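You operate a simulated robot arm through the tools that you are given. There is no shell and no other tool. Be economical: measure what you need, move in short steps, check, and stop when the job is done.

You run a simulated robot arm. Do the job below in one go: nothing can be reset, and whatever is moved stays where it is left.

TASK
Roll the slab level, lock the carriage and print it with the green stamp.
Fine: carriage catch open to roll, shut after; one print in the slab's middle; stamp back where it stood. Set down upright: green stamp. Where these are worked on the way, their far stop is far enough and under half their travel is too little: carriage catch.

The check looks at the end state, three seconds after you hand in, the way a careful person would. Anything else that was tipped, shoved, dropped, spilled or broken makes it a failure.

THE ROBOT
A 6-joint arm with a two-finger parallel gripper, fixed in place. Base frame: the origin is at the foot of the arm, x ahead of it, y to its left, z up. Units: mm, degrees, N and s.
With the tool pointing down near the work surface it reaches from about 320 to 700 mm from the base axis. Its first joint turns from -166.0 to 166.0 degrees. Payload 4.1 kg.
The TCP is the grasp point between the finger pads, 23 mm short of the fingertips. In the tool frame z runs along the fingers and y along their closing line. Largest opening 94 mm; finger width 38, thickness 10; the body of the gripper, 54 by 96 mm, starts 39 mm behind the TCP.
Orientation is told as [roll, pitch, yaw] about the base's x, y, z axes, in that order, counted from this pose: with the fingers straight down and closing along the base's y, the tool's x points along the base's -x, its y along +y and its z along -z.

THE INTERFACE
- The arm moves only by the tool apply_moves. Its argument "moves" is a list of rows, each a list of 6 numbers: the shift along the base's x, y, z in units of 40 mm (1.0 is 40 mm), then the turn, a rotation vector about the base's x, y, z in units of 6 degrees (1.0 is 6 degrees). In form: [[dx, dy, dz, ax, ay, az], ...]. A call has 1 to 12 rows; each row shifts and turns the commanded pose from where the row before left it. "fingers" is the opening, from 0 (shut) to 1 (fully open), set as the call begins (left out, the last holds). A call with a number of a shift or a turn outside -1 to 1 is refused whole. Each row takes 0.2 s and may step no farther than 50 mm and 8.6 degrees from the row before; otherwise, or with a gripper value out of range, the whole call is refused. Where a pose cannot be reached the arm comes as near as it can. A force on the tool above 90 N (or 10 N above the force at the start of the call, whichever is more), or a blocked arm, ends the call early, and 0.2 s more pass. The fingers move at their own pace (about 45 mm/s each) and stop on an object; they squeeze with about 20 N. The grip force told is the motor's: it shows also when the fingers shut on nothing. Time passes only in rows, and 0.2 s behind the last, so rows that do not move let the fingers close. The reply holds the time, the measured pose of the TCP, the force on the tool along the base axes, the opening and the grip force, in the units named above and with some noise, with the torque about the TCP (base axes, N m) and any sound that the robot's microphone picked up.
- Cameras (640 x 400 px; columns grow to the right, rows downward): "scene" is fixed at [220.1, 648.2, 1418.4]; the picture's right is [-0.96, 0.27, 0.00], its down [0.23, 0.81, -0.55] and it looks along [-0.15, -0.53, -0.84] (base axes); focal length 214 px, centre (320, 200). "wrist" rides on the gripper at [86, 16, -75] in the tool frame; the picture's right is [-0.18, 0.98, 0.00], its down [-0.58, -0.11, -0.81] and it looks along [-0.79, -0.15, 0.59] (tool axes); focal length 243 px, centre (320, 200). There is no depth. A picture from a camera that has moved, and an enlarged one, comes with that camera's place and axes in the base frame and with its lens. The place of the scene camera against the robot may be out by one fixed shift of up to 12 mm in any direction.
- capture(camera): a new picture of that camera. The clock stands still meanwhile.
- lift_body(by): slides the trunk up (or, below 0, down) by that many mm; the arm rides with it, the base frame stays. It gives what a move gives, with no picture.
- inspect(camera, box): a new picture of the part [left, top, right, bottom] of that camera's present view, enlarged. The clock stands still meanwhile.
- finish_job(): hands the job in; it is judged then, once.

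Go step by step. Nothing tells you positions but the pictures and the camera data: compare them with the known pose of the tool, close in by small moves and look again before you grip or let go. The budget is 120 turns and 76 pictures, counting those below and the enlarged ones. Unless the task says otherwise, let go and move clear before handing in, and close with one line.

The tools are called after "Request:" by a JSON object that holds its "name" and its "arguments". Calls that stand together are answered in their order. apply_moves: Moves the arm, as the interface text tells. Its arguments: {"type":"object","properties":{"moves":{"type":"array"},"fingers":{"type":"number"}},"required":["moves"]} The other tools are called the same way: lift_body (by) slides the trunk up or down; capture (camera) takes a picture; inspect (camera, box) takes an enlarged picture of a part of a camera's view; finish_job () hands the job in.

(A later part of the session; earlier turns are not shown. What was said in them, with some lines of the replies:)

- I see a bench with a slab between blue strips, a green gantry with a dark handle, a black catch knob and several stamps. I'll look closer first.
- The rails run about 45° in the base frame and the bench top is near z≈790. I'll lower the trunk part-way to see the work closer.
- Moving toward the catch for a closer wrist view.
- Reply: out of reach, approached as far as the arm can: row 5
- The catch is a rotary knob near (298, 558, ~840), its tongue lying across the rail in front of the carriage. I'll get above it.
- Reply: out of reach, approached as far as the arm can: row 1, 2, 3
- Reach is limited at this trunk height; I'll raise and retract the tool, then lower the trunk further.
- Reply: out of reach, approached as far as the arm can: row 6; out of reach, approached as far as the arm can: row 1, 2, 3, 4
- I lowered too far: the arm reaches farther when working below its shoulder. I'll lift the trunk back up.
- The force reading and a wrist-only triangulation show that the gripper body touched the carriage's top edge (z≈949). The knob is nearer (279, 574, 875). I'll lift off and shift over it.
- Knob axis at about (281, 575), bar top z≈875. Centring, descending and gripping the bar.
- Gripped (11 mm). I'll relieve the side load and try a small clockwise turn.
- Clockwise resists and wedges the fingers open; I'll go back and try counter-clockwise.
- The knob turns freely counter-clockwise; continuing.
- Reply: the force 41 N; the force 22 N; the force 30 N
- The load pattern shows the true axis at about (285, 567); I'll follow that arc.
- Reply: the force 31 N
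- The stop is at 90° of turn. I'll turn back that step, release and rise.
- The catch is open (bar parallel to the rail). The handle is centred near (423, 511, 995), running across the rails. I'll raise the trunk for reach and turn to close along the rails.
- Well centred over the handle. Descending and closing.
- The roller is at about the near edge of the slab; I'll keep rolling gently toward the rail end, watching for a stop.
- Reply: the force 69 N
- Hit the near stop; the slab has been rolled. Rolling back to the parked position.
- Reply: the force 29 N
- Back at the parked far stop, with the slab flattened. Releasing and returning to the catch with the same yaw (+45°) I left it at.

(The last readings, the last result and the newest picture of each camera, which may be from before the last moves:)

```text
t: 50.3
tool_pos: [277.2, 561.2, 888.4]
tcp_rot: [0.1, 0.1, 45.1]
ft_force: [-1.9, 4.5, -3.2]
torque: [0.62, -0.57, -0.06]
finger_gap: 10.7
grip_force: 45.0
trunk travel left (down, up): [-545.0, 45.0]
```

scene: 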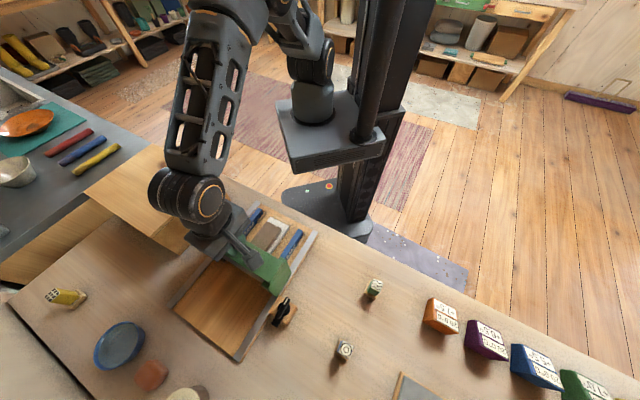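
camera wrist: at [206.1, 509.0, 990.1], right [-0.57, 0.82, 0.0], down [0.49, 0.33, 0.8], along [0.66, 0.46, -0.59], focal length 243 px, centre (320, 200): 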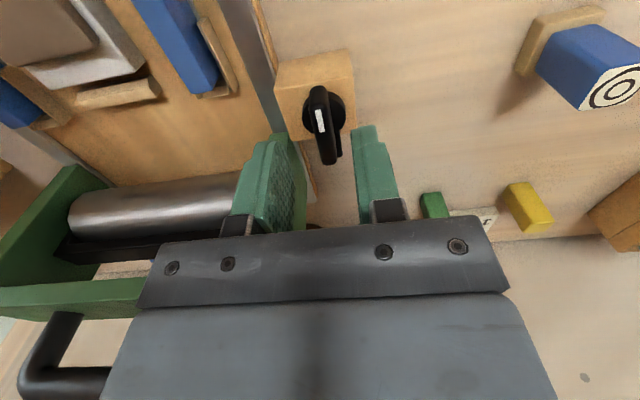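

Gripped; turning clockwise along the same arc to shut the catch.

Request:
{"name": "apply_moves", "arguments": {"moves": [[-0.016, 0.021, 0, 0, 0, -1], [-0.016, 0.021, 0, 0, 0, -1], [-0.011, 0.023, 0, 0, 0, -1], [-0.011, 0.023, 0, 0, 0, -1], [-0.0075, 0.025, 0, 0, 0, -1]]}}

Request:
{"name": "apply_moves", "arguments": {"moves": [[-0.0075, 0.025, 0, 0, 0, -1], [0, 0.026, 0, 0, 0, -1], [0, 0.026, 0, 0, 0, -1], [0.004, 0.026, 0, 0, 0, -1], [0.004, 0.026, 0, 0, 0, -1]]}}

Request:
{"name": "apply_moves", "arguments": {"moves": [[0.01, 0.024, 0, 0, 0, -1], [0.01, 0.024, 0, 0, 0, -1], [0.014, 0.022, 0, 0, 0, -1], [0.014, 0.022, 0, 0, 0, -1], [0.018, 0.02, 0, 0, 0, -1]]}}

```text
t: 51.5
tool_pos: [275.3, 564.4, 888.8]
tcp_rot: [0.3, 0.1, 15.0]
ft_force: [-0.4, 11.2, 1.3]
torque: [0.14, 0.04, 0.1]
finger_gap: 10.7
grip_force: 44.8
trunk travel left (down, up): [-545.0, 45.0]
```

```text
t: 52.7
tool_pos: [274.6, 571.4, 889.3]
tcp_rot: [0.3, 0.0, -15.0]
ft_force: [-1.9, 14.4, 3.0]
torque: [0.24, 0.18, 0.13]
finger_gap: 11.0
grip_force: 45.1
trunk travel left (down, up): [-545.0, 45.0]
```

```text
t: 53.9
tool_pos: [277.0, 575.8, 888.1]
tcp_rot: [0.3, 0.1, -45.0]
ft_force: [-3.0, 15.6, 2.9]
torque: [0.53, 0.35, 0.09]
finger_gap: 10.9
grip_force: 45.1
trunk travel left (down, up): [-545.0, 45.0]
```

Smooth all the way. A small extra turn to confirm the stop, then release.

Request:
{"name": "apply_moves", "arguments": {"moves": [[0, 0, 0, 0, 0, -0.6]]}}

Request:
{"name": "apply_moves", "arguments": {"moves": [[0, 0, 0, 0, 0, 0.4], [0, 0, 0, 0, 0, 0]]}}

Request:
{"name": "apply_moves", "arguments": {"moves": [[0, 0, 0, 0, 0, 0], [0, 0, 0.5, 0, 0, 0], [0, 0, 1, 0, 0, 0], [0, 0, 1, 0, 0, 0]], "fingers": 0.35}}

Request:
{"name": "capture", "arguments": {"camera": "wrist"}}

```text
t: 54.3
tool_pos: [277.2, 574.8, 889.6]
tcp_rot: [0.3, 0.0, -48.3]
ft_force: [0.0, 16.1, 4.3]
torque: [0.26, 0.43, 1.66]
finger_gap: 11.5
grip_force: 45.1
trunk travel left (down, up): [-545.0, 45.0]
```

```text
t: 54.9
tool_pos: [278.4, 575.6, 888.3]
tcp_rot: [0.2, 0.0, -46.1]
ft_force: [-0.9, 14.1, 6.3]
torque: [-0.54, -0.54, 1.17]
finger_gap: 10.9
grip_force: 45.2
trunk travel left (down, up): [-545.0, 45.0]
```

```text
t: 55.9
tool_pos: [278.0, 572.7, 988.4]
tcp_rot: [0.2, 0.1, -46.1]
ft_force: [0.1, 0.4, 0.1]
torque: [-0.01, 0.01, -0.01]
finger_gap: 32.8
grip_force: 0.1
trunk travel left (down, up): [-545.0, 45.0]
```

```text
39 pictures are left
camera wrist: at [230.5, 645.9, 1063.7], right [0.84, 0.55, 0.0], down [0.32, -0.5, 0.81], along [0.44, -0.67, -0.59], focal length 243 px, centre (320, 200)
```

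wrist: 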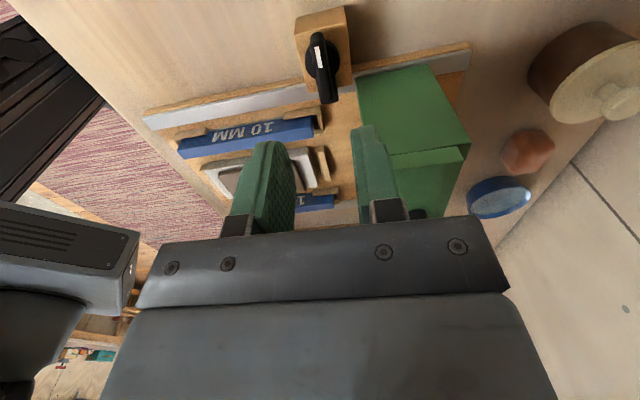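

Catch is shut. Now over to the green stamp for a look.

Request:
{"name": "apply_moves", "arguments": {"moves": [[-0.9, 0, 0.3, 0, 0, 0], [-0.9, 0, 0, 0, 0, 0], [-0.9, 0, 0, 0, 0, 0], [-0.9, 0, 0, 0, 0, 0], [-0.9, 0, 0, 0, 0, 0], [-0.9, 0, 0, 0, 0, 0]], "fingers": 0.8}}

Request:
{"name": "capture", "arguments": {"camera": "wrist"}}

Request:
{"name": "inspect", "arguments": {"camera": "scene", "box": [190, 190, 310, 310]}}

```text
t: 57.3
tool_pos: [62.2, 573.6, 1001.5]
tcp_rot: [0.3, 0.2, -46.1]
ft_force: [0.7, -1.0, 0.6]
torque: [0.0, -0.02, 0.01]
finger_gap: 75.1
grip_force: 0.2
trunk travel left (down, up): [-545.0, 45.0]
```

```text
38 pictures are left
camera wrist: at [13.1, 646.2, 1075.9], right [0.84, 0.55, 0.0], down [0.32, -0.5, 0.8], along [0.44, -0.67, -0.59], focal length 243 px, centre (320, 200)
```

wrist: 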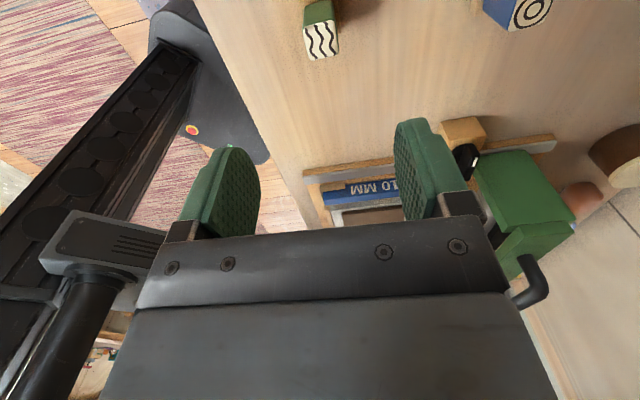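

```text
3.33 times, centred on (250, 250) of scene
camera zoom: at [220.1, 648.2, 1418.4], right [-0.96, 0.27, 0.0], down [0.23, 0.81, -0.55], along [-0.15, -0.53, -0.84], focal length 715 px, centre (553, 33)
```

zoom: 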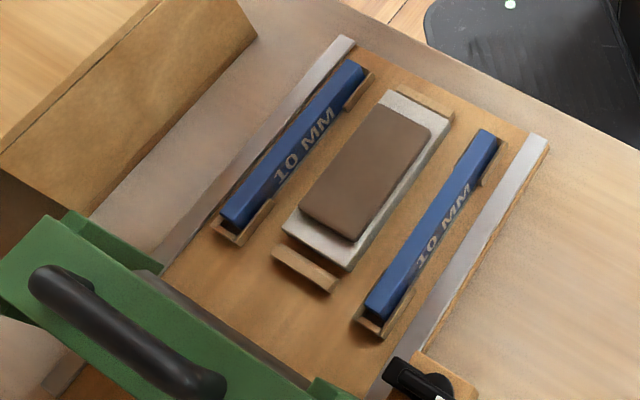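

Request:
{"name": "apply_moves", "arguments": {"moves": [[0, 0.05, -0.9, 0, 0, 0], [0, 0, -0.7, 0, 0, 0]]}}

Request:
{"name": "inspect", "arguments": {"camera": "wrist", "box": [240, 0, 400, 160]}}

```text
t: 57.9
tool_pos: [61.3, 574.2, 937.3]
tcp_rot: [0.2, 0.1, -46.2]
ft_force: [0.0, 0.9, 0.8]
torque: [-0.03, -0.01, -0.02]
finger_gap: 75.3
grip_force: 0.1
trunk travel left (down, up): [-545.0, 45.0]
```

```text
2.50 times, centred on (320, 80) of wrist
camera zoom: at [13.5, 648.4, 1011.2], right [0.84, 0.55, 0.0], down [0.32, -0.5, 0.81], along [0.44, -0.67, -0.59], focal length 606 px, centre (320, 500)
```

zoom: 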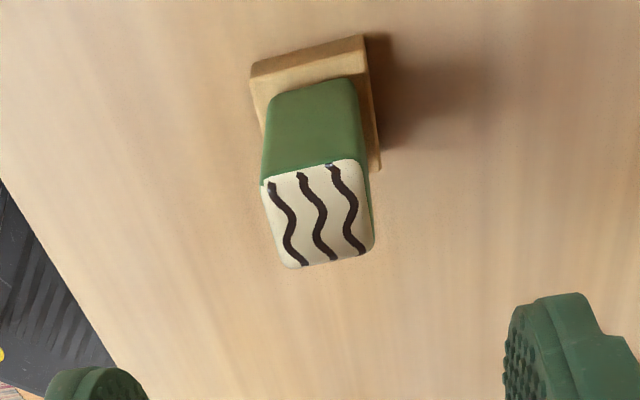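

The green stamp is ~23 mm square, 46° turned, centred near (58.7, 580.4), top z≈861, standing on bench z≈796. Centring and descending.

Request:
{"name": "apply_moves", "arguments": {"moves": [[-0.065, 0.15, -0.5, 0, 0, 0.4], [0, 0, -0.5, 0, 0, 0]], "fingers": 0.6}}

Request:
{"name": "inspect", "arguments": {"camera": "wrist", "box": [200, 40, 440, 240]}}

```text
t: 58.5
tool_pos: [59.1, 582.3, 896.0]
tcp_rot: [0.4, 0.2, -43.7]
ft_force: [0.9, -0.1, 0.7]
torque: [0.01, -0.03, 0.03]
finger_gap: 56.2
grip_force: 0.1
trunk travel left (down, up): [-545.0, 45.0]
```

```text
2.00 times, centred on (320, 140) of wrist
camera zoom: at [8.1, 652.3, 971.3], right [0.81, 0.58, 0.0], down [0.34, -0.48, 0.8], along [0.47, -0.65, -0.59], focal length 485 px, centre (320, 320)
```

zoom: 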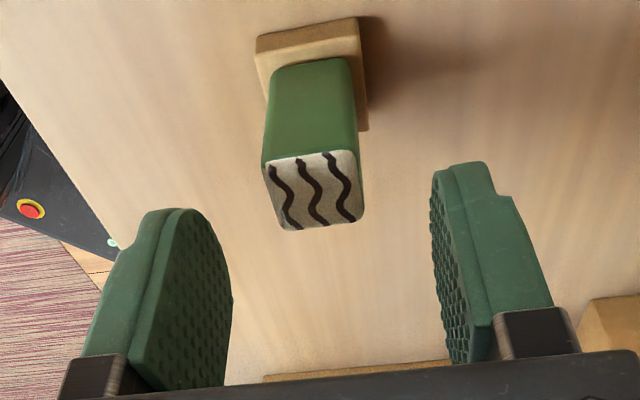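

Request:
{"name": "apply_moves", "arguments": {"moves": [[-0.01, -0.045, -0.5, 0, 0, 0], [0, 0, -0.6, 0, 0, 0], [0, 0, -0.45, 0, 0, 0]]}}

Request:
{"name": "capture", "arguments": {"camera": "wrist"}}

```text
t: 59.3
tool_pos: [59.4, 579.6, 835.3]
tcp_rot: [0.2, 0.1, -43.7]
ft_force: [-0.1, 0.2, 0.0]
torque: [0.01, 0.02, -0.02]
finger_gap: 56.4
grip_force: 0.0
trunk travel left (down, up): [-545.0, 45.0]
```

```text
34 pictures are left
camera wrist: at [8.1, 650.9, 908.8], right [0.81, 0.58, 0.0], down [0.34, -0.48, 0.81], along [0.47, -0.65, -0.59], focal length 243 px, centre (320, 200)
```

wrist: 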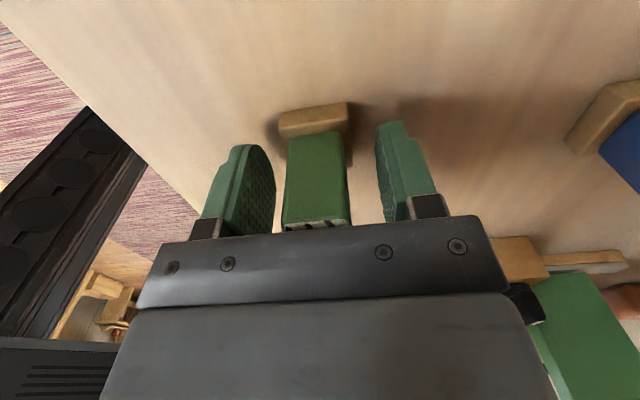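

Request:
{"name": "apply_moves", "arguments": {"moves": [[0, 0, 0, 0, 0, 0], [0, 0, 0, 0, 0, 0], [0, 0, 0, 0, 0, 0]], "fingers": 0}}

```text
t: 60.1
tool_pos: [58.8, 580.5, 833.6]
tcp_rot: [0.3, 0.1, -43.6]
ft_force: [0.2, 0.7, 0.7]
torque: [0.02, 0.01, 0.01]
finger_gap: 33.2
grip_force: 19.7
trunk travel left (down, up): [-545.0, 45.0]
```

Request:
{"name": "apply_moves", "arguments": {"moves": [[0, 0, 0, 0, 0, 0], [0, 0, 0, 0, 0, 0]]}}

Request:
{"name": "inspect", "arguments": {"camera": "wrist", "box": [200, 60, 440, 240]}}

Request:
{"name": "inspect", "arguments": {"camera": "scene", "box": [320, 240, 420, 320]}}

```text
t: 60.7
tool_pos: [58.6, 579.9, 833.9]
tcp_rot: [0.2, 0.1, -43.7]
ft_force: [0.4, 0.5, -0.1]
torque: [0.02, 0.0, 0.0]
finger_gap: 33.4
grip_force: 20.1
trunk travel left (down, up): [-545.0, 45.0]
```

```text
2.22 times, centred on (320, 150) of wrist
camera zoom: at [8.1, 650.9, 909.2], right [0.81, 0.58, 0.0], down [0.34, -0.48, 0.8], along [0.47, -0.65, -0.59], focal length 539 px, centre (320, 311)
```

zoom: 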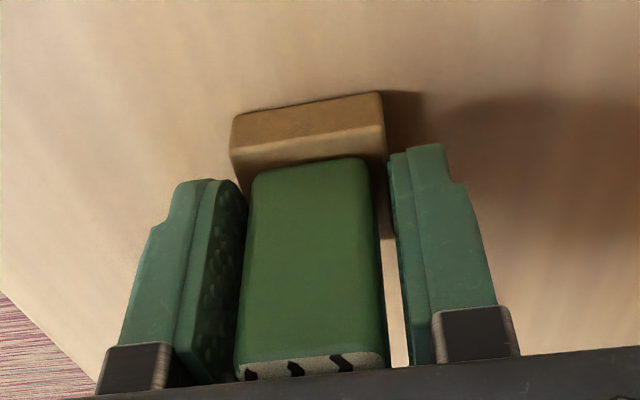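

```text
5.00 times, centred on (370, 280) of scene
camera zoom: at [220.1, 648.2, 1418.4], right [-0.96, 0.27, 0.0], down [0.23, 0.81, -0.55], along [-0.15, -0.53, -0.84], focal length 1072 px, centre (70, -200)
```

zoom: 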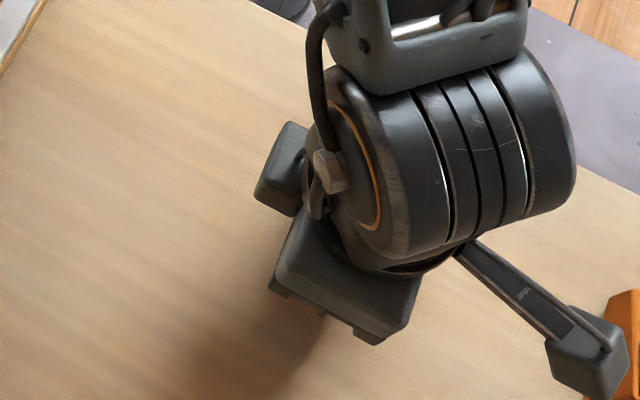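

The fingertips caught the 33 mm base; I'll open, rise 12 mm and grip the 23 mm handle instead.

Request:
{"name": "apply_moves", "arguments": {"moves": [[0, 0, 0, 0, 0, 0], [0, 0, 0, 0, 0, 0], [0, 0, 0.3, 0, 0, 0]], "fingers": 0.5}}

Request:
{"name": "apply_moves", "arguments": {"moves": [[0, 0, 0, 0, 0, 0], [0, 0, 0, 0, 0, 0], [0, 0, 0, 0, 0, 0], [0, 0, 0, 0, 0, 0]], "fingers": 0}}

Request:
{"name": "inspect", "arguments": {"camera": "wrist", "box": [200, 60, 440, 240]}}

```text
t: 61.5
tool_pos: [58.7, 580.9, 845.8]
tcp_rot: [0.3, 0.1, -43.6]
ft_force: [0.2, 0.4, 0.9]
torque: [0.01, 0.02, 0.02]
finger_gap: 47.1
grip_force: 0.0
trunk travel left (down, up): [-545.0, 45.0]
```

```text
t: 62.5
tool_pos: [59.1, 580.0, 846.8]
tcp_rot: [0.3, 0.1, -43.7]
ft_force: [0.3, 0.2, 1.9]
torque: [-0.02, 0.04, -0.02]
finger_gap: 25.6
grip_force: 20.6
trunk travel left (down, up): [-545.0, 45.0]
```

```text
2.22 times, centred on (320, 150) of wrist
camera zoom: at [8.1, 650.9, 921.3], right [0.81, 0.58, 0.0], down [0.34, -0.48, 0.8], along [0.47, -0.65, -0.59], focal length 539 px, centre (320, 311)
```

zoom: 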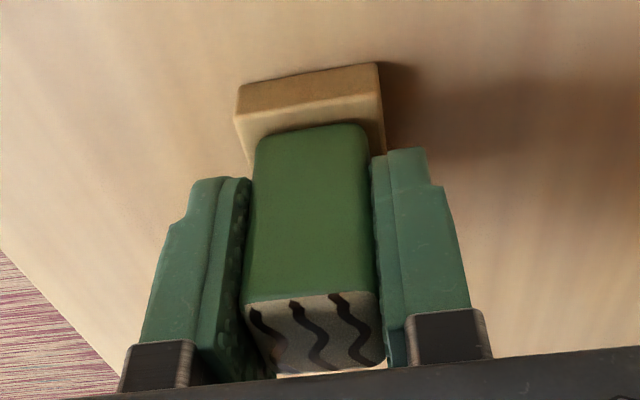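

Handle gripped. Lifting and carrying to above the slab.

Request:
{"name": "apply_moves", "arguments": {"moves": [[0, 0, 0.5, 0, 0, 0], [0, 0, 0.5, 0, 0, 0], [0, 0, 1, 0, 0, 0], [0, 0, 1, 0, 0, 0]]}}

Request:
{"name": "apply_moves", "arguments": {"moves": [[0.79, -0.65, 0, 0, 0, 0], [0.79, -0.65, 0, 0, 0, 0], [0.79, -0.65, 0, 0, 0, 0], [0.79, -0.65, 0, 0, 0, 0], [0.79, -0.65, 0, 0, 0, 0], [0.79, -0.65, 0, 0, 0, 0], [0.79, -0.65, 0, 0, 0, 0], [0.79, -0.65, 0, 0, 0, 0]]}}

Request:
{"name": "capture", "arguments": {"camera": "wrist"}}

Request:
{"name": "capture", "arguments": {"camera": "scene"}}

```text
t: 63.5
tool_pos: [59.5, 577.5, 966.4]
tcp_rot: [0.2, 0.0, -43.8]
ft_force: [0.8, -0.7, -0.6]
torque: [0.0, -0.02, -0.01]
finger_gap: 25.4
grip_force: 20.1
trunk travel left (down, up): [-545.0, 45.0]
```

```text
t: 65.3
tool_pos: [312.2, 371.7, 966.4]
tcp_rot: [0.3, 0.1, -43.7]
ft_force: [0.1, 0.0, 0.3]
torque: [0.0, -0.02, 0.03]
finger_gap: 25.6
grip_force: 20.4
trunk travel left (down, up): [-545.0, 45.0]
```

```text
30 pictures are left
camera wrist: at [260.6, 442.3, 1041.2], right [0.81, 0.58, 0.0], down [0.34, -0.48, 0.8], along [0.47, -0.65, -0.59], focal length 243 px, centre (320, 200)
```

wrist: 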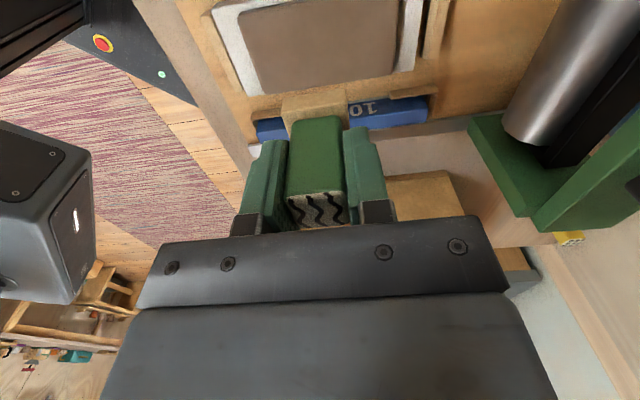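

```text
29 pictures are left
```

scene: 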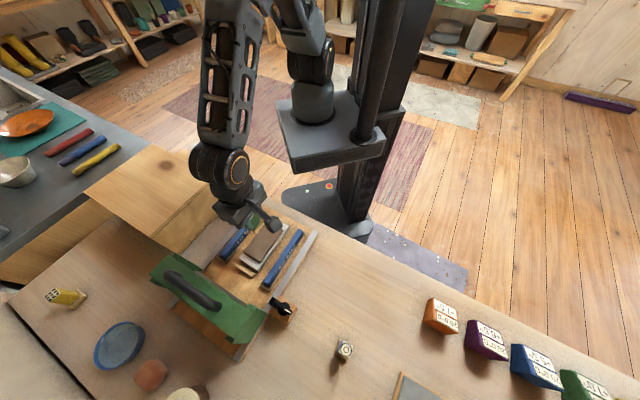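

The slab's near edge is cut off; I'll shift sideways to get an unobstructed view of it.

Request:
{"name": "apply_moves", "arguments": {"moves": [[-0.8, -0.2, 0.3, 0, 0, 0], [-0.8, -0.2, 0.3, 0, 0, 0], [-0.5, 0.2, 0, 0, 0, 0]]}}

Request:
{"name": "inspect", "arguments": {"camera": "wrist", "box": [280, 0, 600, 200]}}

```text
t: 66.1
tool_pos: [227.0, 364.7, 990.6]
tcp_rot: [0.2, 0.1, -43.7]
ft_force: [0.5, 0.5, -0.8]
torque: [0.02, 0.0, 0.03]
finger_gap: 25.5
grip_force: 20.4
trunk travel left (down, up): [-545.0, 45.0]
```

```text
2.00 times, centred on (440, 100) of wrist
camera zoom: at [176.2, 434.8, 1065.8], right [0.81, 0.58, 0.0], down [0.34, -0.48, 0.81], along [0.47, -0.65, -0.59], focal length 485 px, centre (80, 400)
```

zoom: 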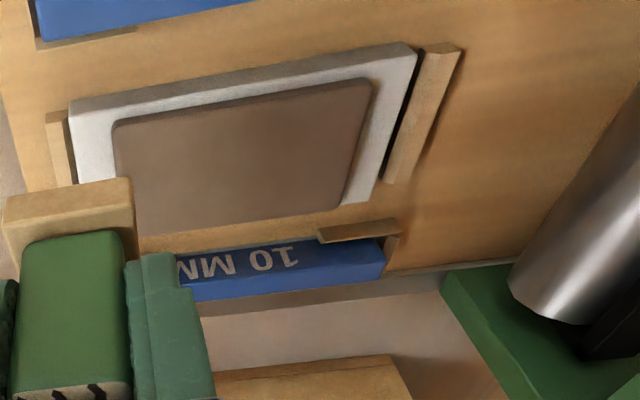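

Slab top centre ≈ (313, 377), z≈830, aligned at ~45°. Moving the stamp above it and coming down part-way.

Request:
{"name": "apply_moves", "arguments": {"moves": [[0.8, 0.1, 0, 0, 0, -0.28], [0.8, 0.1, 0, 0, 0, 0], [0.55, 0.1, 0, 0, 0, 0], [0, 0, -1, 0, 0, 0], [0, 0, -1, 0, 0, 0]]}}

Request:
{"name": "inspect", "arguments": {"camera": "wrist", "box": [160, 0, 480, 230]}}

Request:
{"name": "inspect", "arguments": {"camera": "scene", "box": [210, 190, 330, 290]}}

```text
t: 67.3
tool_pos: [315.7, 376.3, 910.5]
tcp_rot: [0.3, 0.1, -45.4]
ft_force: [-0.4, -0.7, -0.6]
torque: [0.02, 0.01, 0.0]
finger_gap: 25.5
grip_force: 20.0
trunk travel left (down, up): [-545.0, 45.0]
```

```text
1.74 times, centred on (320, 115) of wrist
camera zoom: at [265.6, 447.8, 985.4], right [0.83, 0.56, 0.0], down [0.33, -0.49, 0.8], along [0.45, -0.67, -0.59], focal length 422 px, centre (320, 348)
```

zoom: 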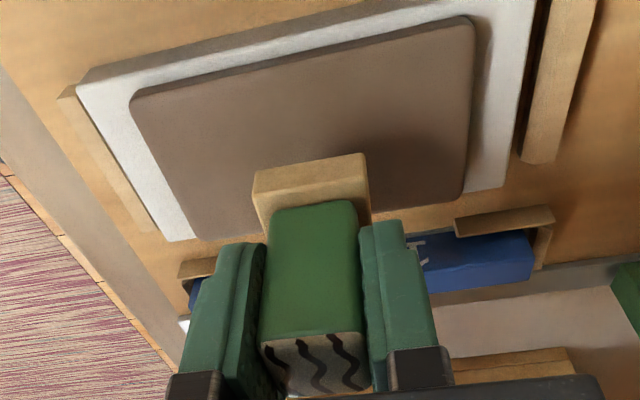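

```text
4.00 times, centred on (270, 240) of scene
camera zoom: at [220.1, 648.2, 1418.4], right [-0.96, 0.27, 0.0], down [0.23, 0.81, -0.55], along [-0.15, -0.53, -0.84], focal length 858 px, centre (520, 40)
```

zoom: 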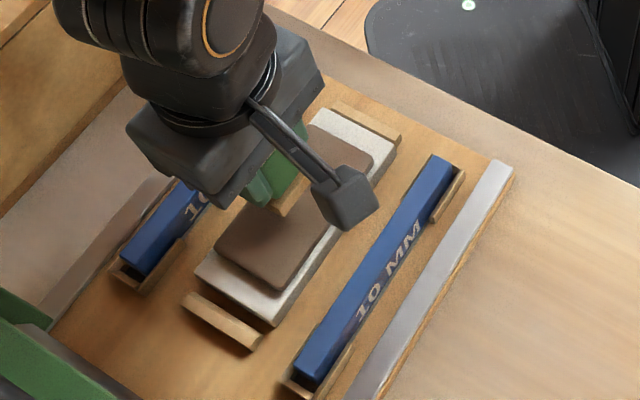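

Re-triangulating gives slab top z≈842 and centre ≈ (307, 379.5). Adjusting and lowering a bit more to check.

Request:
{"name": "apply_moves", "arguments": {"moves": [[-0.2, 0.08, -0.2, 0, 0, 0], [0, 0, 0, 0, 0, 0]]}}

Request:
{"name": "capture", "arguments": {"camera": "wrist"}}

Request:
{"name": "inspect", "arguments": {"camera": "scene", "box": [220, 205, 300, 285]}}

```text
t: 67.9
tool_pos: [306.1, 378.9, 903.3]
tcp_rot: [0.2, 0.1, -45.3]
ft_force: [-0.7, -0.3, -0.1]
torque: [0.05, 0.03, 0.0]
finger_gap: 25.8
grip_force: 20.4
trunk travel left (down, up): [-545.0, 45.0]
```

```text
25 pictures are left
camera wrist: at [257.2, 450.8, 977.5], right [0.83, 0.56, 0.0], down [0.33, -0.49, 0.81], along [0.45, -0.67, -0.59], focal length 243 px, centre (320, 200)
```

wrist: 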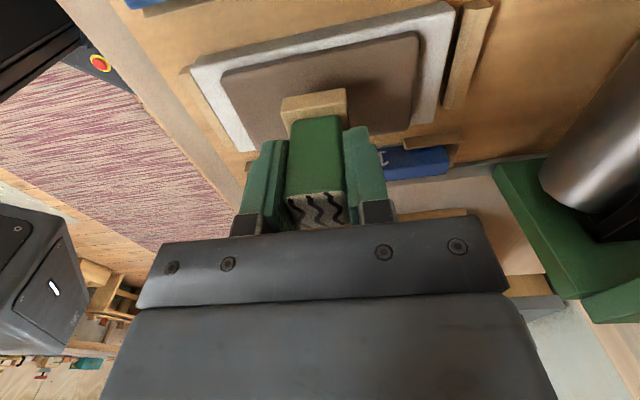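

```text
5.00 times, centred on (260, 245) of scene
camera zoom: at [220.1, 648.2, 1418.4], right [-0.96, 0.27, 0.0], down [0.23, 0.81, -0.55], along [-0.15, -0.53, -0.84], focal length 1072 px, centre (620, -25)
```

zoom: 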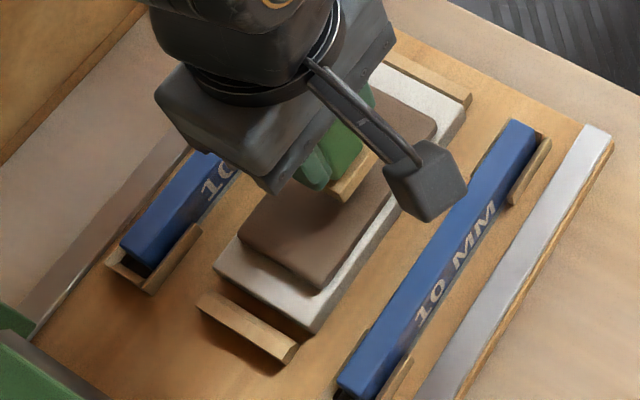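

Well centred (views agree within a few mm). Lowering in small steps to feel contact.

Request:
{"name": "apply_moves", "arguments": {"moves": [[0, 0.03, -0.1, 0, 0, 0], [0, 0, -0.05, 0, 0, 0], [0, 0, 0, 0, 0, 0]]}}

Request:
{"name": "apply_moves", "arguments": {"moves": [[0, 0, -0.05, 0, 0, 0], [0, 0, 0, 0, 0, 0]]}}

Request:
{"name": "apply_moves", "arguments": {"moves": [[0, 0, -0.05, 0, 0, 0], [0, 0, 0, 0, 0, 0]]}}

```text
t: 68.7
tool_pos: [306.8, 379.6, 896.7]
tcp_rot: [0.3, 0.0, -45.4]
ft_force: [-1.4, -0.8, -0.5]
torque: [0.0, 0.0, 0.01]
finger_gap: 25.8
grip_force: 20.0
trunk travel left (down, up): [-545.0, 45.0]
```

```text
t: 69.3
tool_pos: [305.6, 380.5, 894.1]
tcp_rot: [0.2, 0.1, -45.4]
ft_force: [0.5, 0.2, -0.8]
torque: [0.0, -0.02, -0.01]
finger_gap: 25.6
grip_force: 19.9
trunk travel left (down, up): [-545.0, 45.0]
```

```text
t: 69.9
tool_pos: [306.2, 381.5, 892.7]
tcp_rot: [0.3, 0.1, -45.4]
ft_force: [-0.8, -0.6, -0.8]
torque: [0.02, -0.03, -0.02]
finger_gap: 25.7
grip_force: 20.9
trunk travel left (down, up): [-545.0, 45.0]
```

Request:
{"name": "apply_moves", "arguments": {"moves": [[0, -0.02, -0.05, 0, 0, 0], [0, 0, 0, 0, 0, 0]]}}

Request:
{"name": "apply_moves", "arguments": {"moves": [[0, 0, -0.05, 0, 0, 0], [0, 0, 0, 0, 0, 0]]}}

Request:
{"name": "inspect", "arguments": {"camera": "wrist", "box": [180, 20, 480, 230]}}

```text
t: 70.5
tool_pos: [306.8, 378.8, 890.5]
tcp_rot: [0.2, 0.1, -45.3]
ft_force: [0.1, 0.3, 0.2]
torque: [0.0, 0.02, 0.0]
finger_gap: 25.6
grip_force: 19.3
trunk travel left (down, up): [-545.0, 45.0]
```

```text
t: 71.1
tool_pos: [307.0, 379.8, 888.8]
tcp_rot: [0.2, 0.1, -45.4]
ft_force: [-0.3, 0.0, -0.4]
torque: [0.03, 0.01, 0.0]
finger_gap: 25.6
grip_force: 20.1
trunk travel left (down, up): [-545.0, 45.0]
```

```text
1.90 times, centred on (330, 125) of wrist
camera zoom: at [257.1, 451.4, 963.6], right [0.83, 0.56, 0.0], down [0.33, -0.49, 0.8], along [0.45, -0.67, -0.59], focal length 462 px, centre (301, 343)
```

zoom: 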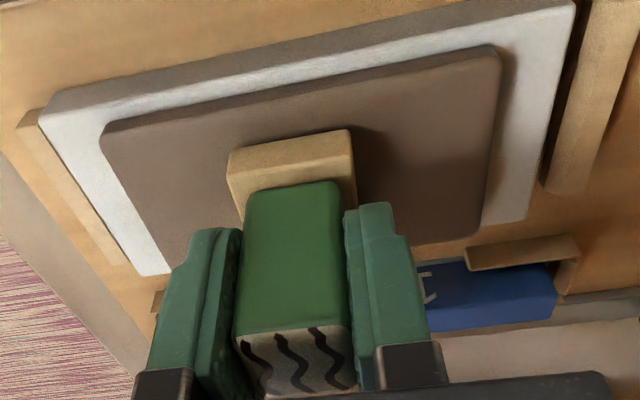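

The stamp is ~4 mm toward the robot of centre along the slab; correcting before contact, then continuing down.

Request:
{"name": "apply_moves", "arguments": {"moves": [[0.07, 0.07, 0.05, 0, 0, 0], [0, 0, -0.05, 0, 0, 0], [0, 0, -0.04, 0, 0, 0], [0, 0, 0, 0, 0, 0]]}}

Request:
{"name": "apply_moves", "arguments": {"moves": [[0, 0, -0.04, 0, 0, 0], [0, 0, 0, 0, 0, 0]]}}

Request:
{"name": "apply_moves", "arguments": {"moves": [[0, 0, -0.04, 0, 0, 0], [0, 0, 0, 0, 0, 0]]}}

```text
t: 72.1
tool_pos: [309.1, 381.0, 887.2]
tcp_rot: [0.3, 0.1, -45.3]
ft_force: [-0.4, 0.1, -0.6]
torque: [-0.01, 0.05, 0.01]
finger_gap: 25.7
grip_force: 19.8
trunk travel left (down, up): [-545.0, 45.0]
```

```text
t: 72.7
tool_pos: [308.4, 382.1, 885.6]
tcp_rot: [0.3, 0.0, -45.4]
ft_force: [0.5, -1.1, 8.6]
torque: [-0.17, 0.14, 0.03]
finger_gap: 25.8
grip_force: 20.1
trunk travel left (down, up): [-545.0, 45.0]
```

```text
t: 73.3
tool_pos: [309.7, 382.0, 883.6]
tcp_rot: [0.4, 0.1, -45.3]
ft_force: [0.3, -0.6, 14.8]
torque: [-0.08, 0.14, -0.02]
finger_gap: 25.9
grip_force: 20.3
trunk travel left (down, up): [-545.0, 45.0]
```

Request:
{"name": "apply_moves", "arguments": {"moves": [[0, 0, -0.04, 0, 0, 0], [0, 0, 0, 0, 0, 0]]}}

Request:
{"name": "inspect", "arguments": {"camera": "wrist", "box": [180, 20, 480, 230]}}

```text
t: 73.9
tool_pos: [307.8, 380.5, 882.8]
tcp_rot: [0.3, 0.1, -45.4]
ft_force: [-0.8, 0.9, 13.7]
torque: [-0.09, 0.11, 0.03]
finger_gap: 25.5
grip_force: 19.8
trunk travel left (down, up): [-545.0, 45.0]
```

```text
1.90 times, centred on (330, 125) of wrist
camera zoom: at [259.6, 453.8, 957.7], right [0.83, 0.56, 0.0], down [0.33, -0.49, 0.8], along [0.45, -0.67, -0.59], focal length 462 px, centre (301, 343)
```

zoom: 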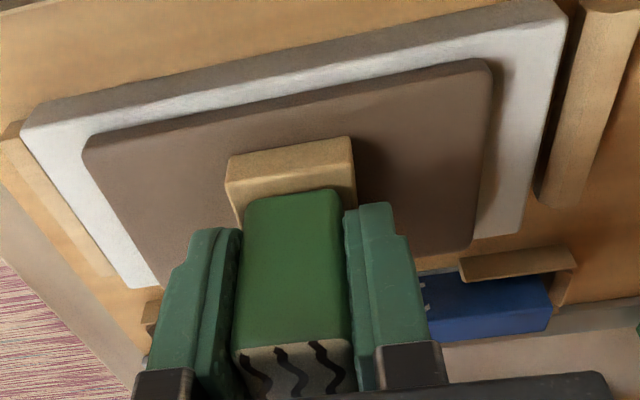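

Contact force is steady at about 14 N, with the stamp just starting to slip in the fingers. I'll lift and check the print.

Request:
{"name": "apply_moves", "arguments": {"moves": [[0, 0, 0, 0, 0, 0], [0, 0, 0.3, 0, 0, 0], [0, 0, 1, 0, 0, 0], [0, 0, 0.8, 0, 0, 0], [-0.6, 0.6, 0.3, 0, 0, 0]]}}

Request:
{"name": "capture", "arguments": {"camera": "wrist"}}

Request:
{"name": "inspect", "arguments": {"camera": "scene", "box": [220, 205, 300, 285]}}

```text
t: 75.1
tool_pos: [285.8, 406.1, 978.6]
tcp_rot: [0.2, 0.0, -45.5]
ft_force: [-0.2, 0.1, -0.8]
torque: [-0.02, 0.0, 0.02]
finger_gap: 25.8
grip_force: 20.3
trunk travel left (down, up): [-545.0, 45.0]
```

```text
21 pictures are left
camera wrist: at [236.9, 478.2, 1053.1], right [0.83, 0.56, 0.0], down [0.33, -0.49, 0.81], along [0.45, -0.67, -0.59], focal length 243 px, centre (320, 200)
```

wrist: 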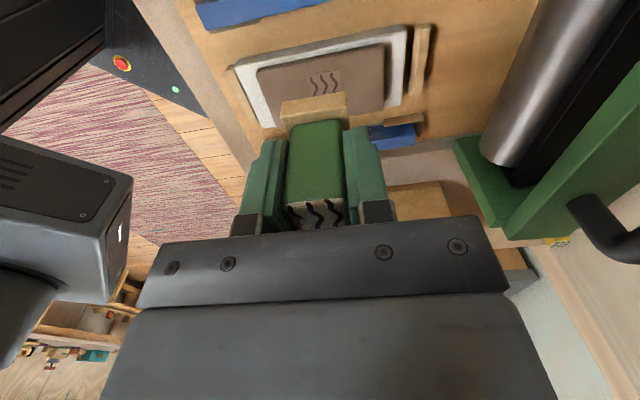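

```text
5.00 times, centred on (260, 245) of scene
camera zoom: at [220.1, 648.2, 1418.4], right [-0.96, 0.27, 0.0], down [0.23, 0.81, -0.55], along [-0.15, -0.53, -0.84], focal length 1072 px, centre (620, -25)
```

zoom: 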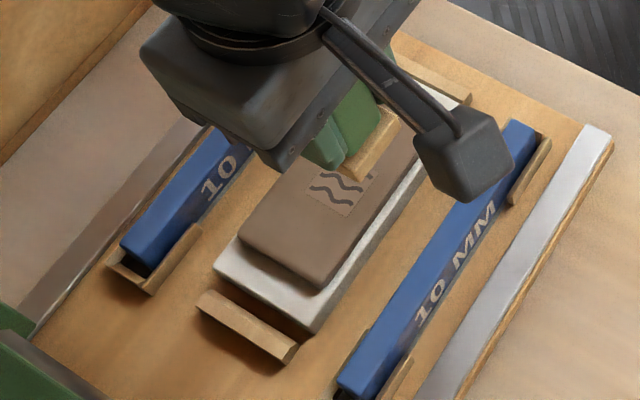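

A clear wave print sits in the slab's middle. Now carrying the stamp back to its spot at (59, 580).

Request:
{"name": "apply_moves", "arguments": {"moves": [[-0.81, 0.62, 0, 0, 0, 0.28], [-0.81, 0.62, 0, 0, 0, 0], [-0.81, 0.62, 0, 0, 0, 0], [-0.81, 0.62, 0, 0, 0, 0], [-0.81, 0.62, 0, 0, 0, 0], [-0.81, 0.62, 0, 0, 0, 0], [-0.81, 0.62, 0, 0, 0, 0], [0, 0, -0.9, 0, 0, 0], [0, 0, -0.9, 0, 0, 0], [0, 0, -0.9, 0, 0, 0], [0, 0, 0, 0, 0, 0]]}}

```text
t: 77.5
tool_pos: [58.3, 580.6, 871.2]
tcp_rot: [0.2, 0.0, -43.7]
ft_force: [0.0, 0.3, -1.0]
torque: [0.02, 0.0, 0.0]
finger_gap: 25.7
grip_force: 20.5
trunk travel left (down, up): [-545.0, 45.0]
```

Request:
{"name": "apply_moves", "arguments": {"moves": [[0, 0, -0.3, 0, 0, 0], [0, 0, -0.2, 0, 0, 0], [0, 0, 0, 0, 0, 0]]}}

Request:
{"name": "apply_moves", "arguments": {"moves": [[0, 0, -0.06, 0, 0, 0], [0, 0, 0, 0, 0, 0]]}}

Request:
{"name": "apply_moves", "arguments": {"moves": [[0, 0, -0.04, 0, 0, 0], [0, 0, 0, 0, 0, 0]]}}

Request:
{"name": "inspect", "arguments": {"camera": "wrist", "box": [200, 60, 440, 240]}}

```text
t: 78.3
tool_pos: [57.9, 578.9, 851.3]
tcp_rot: [0.2, 0.1, -43.7]
ft_force: [-0.8, -0.5, -1.2]
torque: [-0.01, 0.0, -0.01]
finger_gap: 25.8
grip_force: 20.2
trunk travel left (down, up): [-545.0, 45.0]
```

```text
t: 78.9
tool_pos: [58.2, 580.8, 848.6]
tcp_rot: [0.2, 0.0, -43.7]
ft_force: [0.4, 0.4, -0.1]
torque: [0.03, 0.03, -0.02]
finger_gap: 25.6
grip_force: 19.7
trunk travel left (down, up): [-545.0, 45.0]
```

```text
t: 79.5
tool_pos: [57.4, 579.8, 845.7]
tcp_rot: [0.2, 0.1, -43.7]
ft_force: [0.0, 1.1, -0.6]
torque: [0.0, -0.02, 0.0]
finger_gap: 25.5
grip_force: 19.7
trunk travel left (down, up): [-545.0, 45.0]
```

```text
2.22 times, centred on (320, 150) of wrist
camera zoom: at [6.8, 650.8, 921.4], right [0.81, 0.58, 0.0], down [0.34, -0.48, 0.81], along [0.47, -0.65, -0.59], focal length 539 px, centre (320, 311)
```

zoom: 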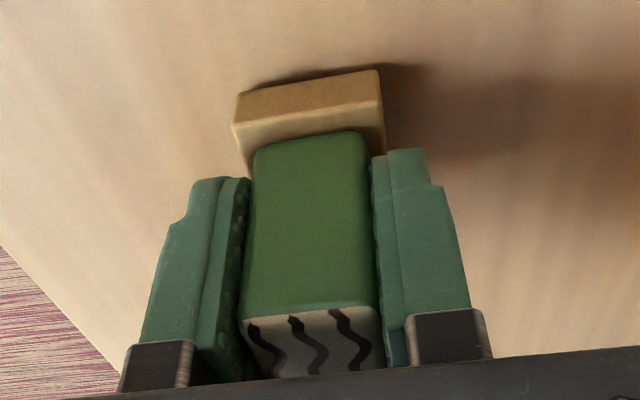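

Request:
{"name": "apply_moves", "arguments": {"moves": [[0.025, 0, -0.03, 0, 0, 0], [0, 0, 0, 0, 0, 0]]}}

Request:
{"name": "apply_moves", "arguments": {"moves": [[0, 0, -0.025, 0, 0, 0], [0, 0, 0, 0, 0, 0]]}}

```text
t: 80.1
tool_pos: [59.4, 580.0, 845.2]
tcp_rot: [0.3, 0.1, -43.7]
ft_force: [0.1, 0.0, -1.3]
torque: [0.01, 0.01, 0.0]
finger_gap: 25.4
grip_force: 20.0
trunk travel left (down, up): [-545.0, 45.0]
```

```text
t: 80.7
tool_pos: [59.9, 580.5, 844.3]
tcp_rot: [0.2, 0.2, -43.7]
ft_force: [-0.3, 0.6, -0.1]
torque: [0.01, -0.02, 0.01]
finger_gap: 25.7
grip_force: 19.7
trunk travel left (down, up): [-545.0, 45.0]
```

Request:
{"name": "apply_moves", "arguments": {"moves": [[0, 0, -0.025, 0, 0, 0], [0, 0, 0, 0, 0, 0]]}}

Request:
{"name": "apply_moves", "arguments": {"moves": [[0, 0, -0.02, 0, 0, 0], [0, 0, 0, 0, 0, 0]]}}

```text
t: 81.3
tool_pos: [58.4, 580.1, 843.1]
tcp_rot: [0.2, 0.1, -43.8]
ft_force: [0.9, 0.1, -0.6]
torque: [0.03, 0.04, -0.03]
finger_gap: 25.8
grip_force: 20.1
trunk travel left (down, up): [-545.0, 45.0]
```

```text
t: 81.9
tool_pos: [60.4, 580.2, 842.6]
tcp_rot: [0.3, 0.3, -43.7]
ft_force: [0.7, -0.3, 5.5]
torque: [-0.14, 0.02, 0.02]
finger_gap: 25.5
grip_force: 19.9
trunk travel left (down, up): [-545.0, 45.0]
```

The base touches the bench (5.5 N). Opening and rising straight up.

Request:
{"name": "apply_moves", "arguments": {"moves": [[0, 0, 0, 0, 0, 0], [0, 0, 0, 0, 0, 0], [0, 0, 0.5, 0, 0, 0], [0, 0, 1, 0, 0, 0], [0, 0, 1, 0, 0, 0], [0, 0, 1, 0, 0, 0]], "fingers": 0.6}}

Request:
{"name": "capture", "arguments": {"camera": "wrist"}}

Request:
{"name": "apply_moves", "arguments": {"moves": [[0, -0.9, 0.3, 0, 0, 0], [0, -0.9, 0.3, 0, 0, 0], [0, -0.9, 0.3, 0, 0, 0], [0, -0.9, 0.3, 0, 0, 0]]}}

Request:
{"name": "capture", "arguments": {"camera": "scene"}}

Request:
{"name": "inspect", "arguments": {"camera": "scene", "box": [140, 180, 400, 360]}}

```text
t: 83.3
tool_pos: [61.4, 578.9, 984.4]
tcp_rot: [0.2, 0.2, -43.7]
ft_force: [0.2, 0.1, -0.3]
torque: [0.0, 0.01, 0.02]
finger_gap: 56.2
grip_force: 0.1
trunk travel left (down, up): [-545.0, 45.0]
```

```text
18 pictures are left
camera wrist: at [9.3, 649.6, 1058.1], right [0.81, 0.58, 0.0], down [0.34, -0.48, 0.81], along [0.47, -0.65, -0.59], focal length 243 px, centre (320, 200)
```

wrist: 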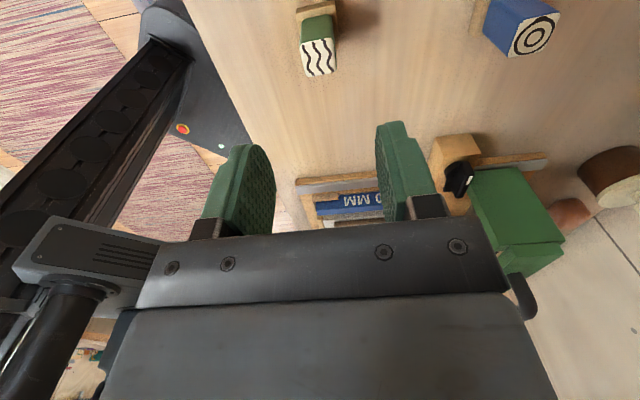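

```text
t: 84.3
tool_pos: [58.5, 433.6, 1031.1]
tcp_rot: [0.1, 0.2, -43.7]
ft_force: [0.1, 0.9, 0.1]
torque: [-0.02, -0.05, 0.01]
finger_gap: 56.5
grip_force: 0.0
trunk travel left (down, up): [-545.0, 45.0]
```

```text
17 pictures are left
```

scene: 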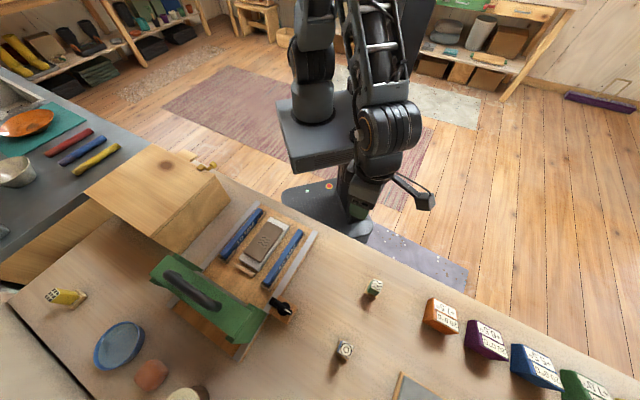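

```text
2.22 times, centred on (270, 270) of scene
camera zoom: at [220.1, 648.2, 1418.4], right [-0.96, 0.27, 0.0], down [0.23, 0.81, -0.55], along [-0.15, -0.53, -0.84], focal length 477 px, centre (431, 44)
```

zoom: 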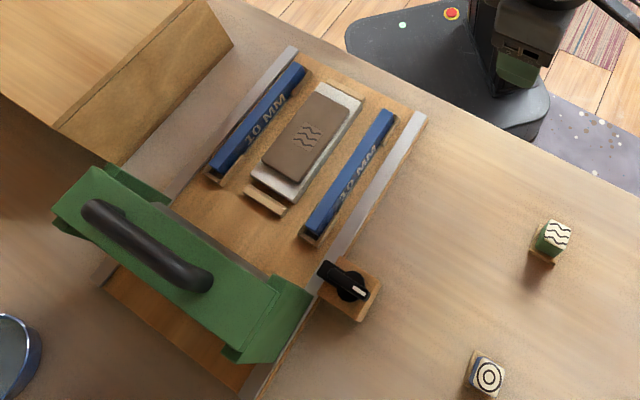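

The carriage is parked and locked, the print is centred, and the green stamp stands upright where it was. Nothing else has moved, so I'm handing in.

Request:
{"name": "finish_job", "arguments": {}}

```text
The job is handed in.
```

I rolled the slab in one pass each way, shut the carriage catch, put one green-stamp print in the slab's middle, and set the stamp back upright within about 1 mm of where it stood. The slab looks flat in the pictures, though I took no separate measurement of how level it is.
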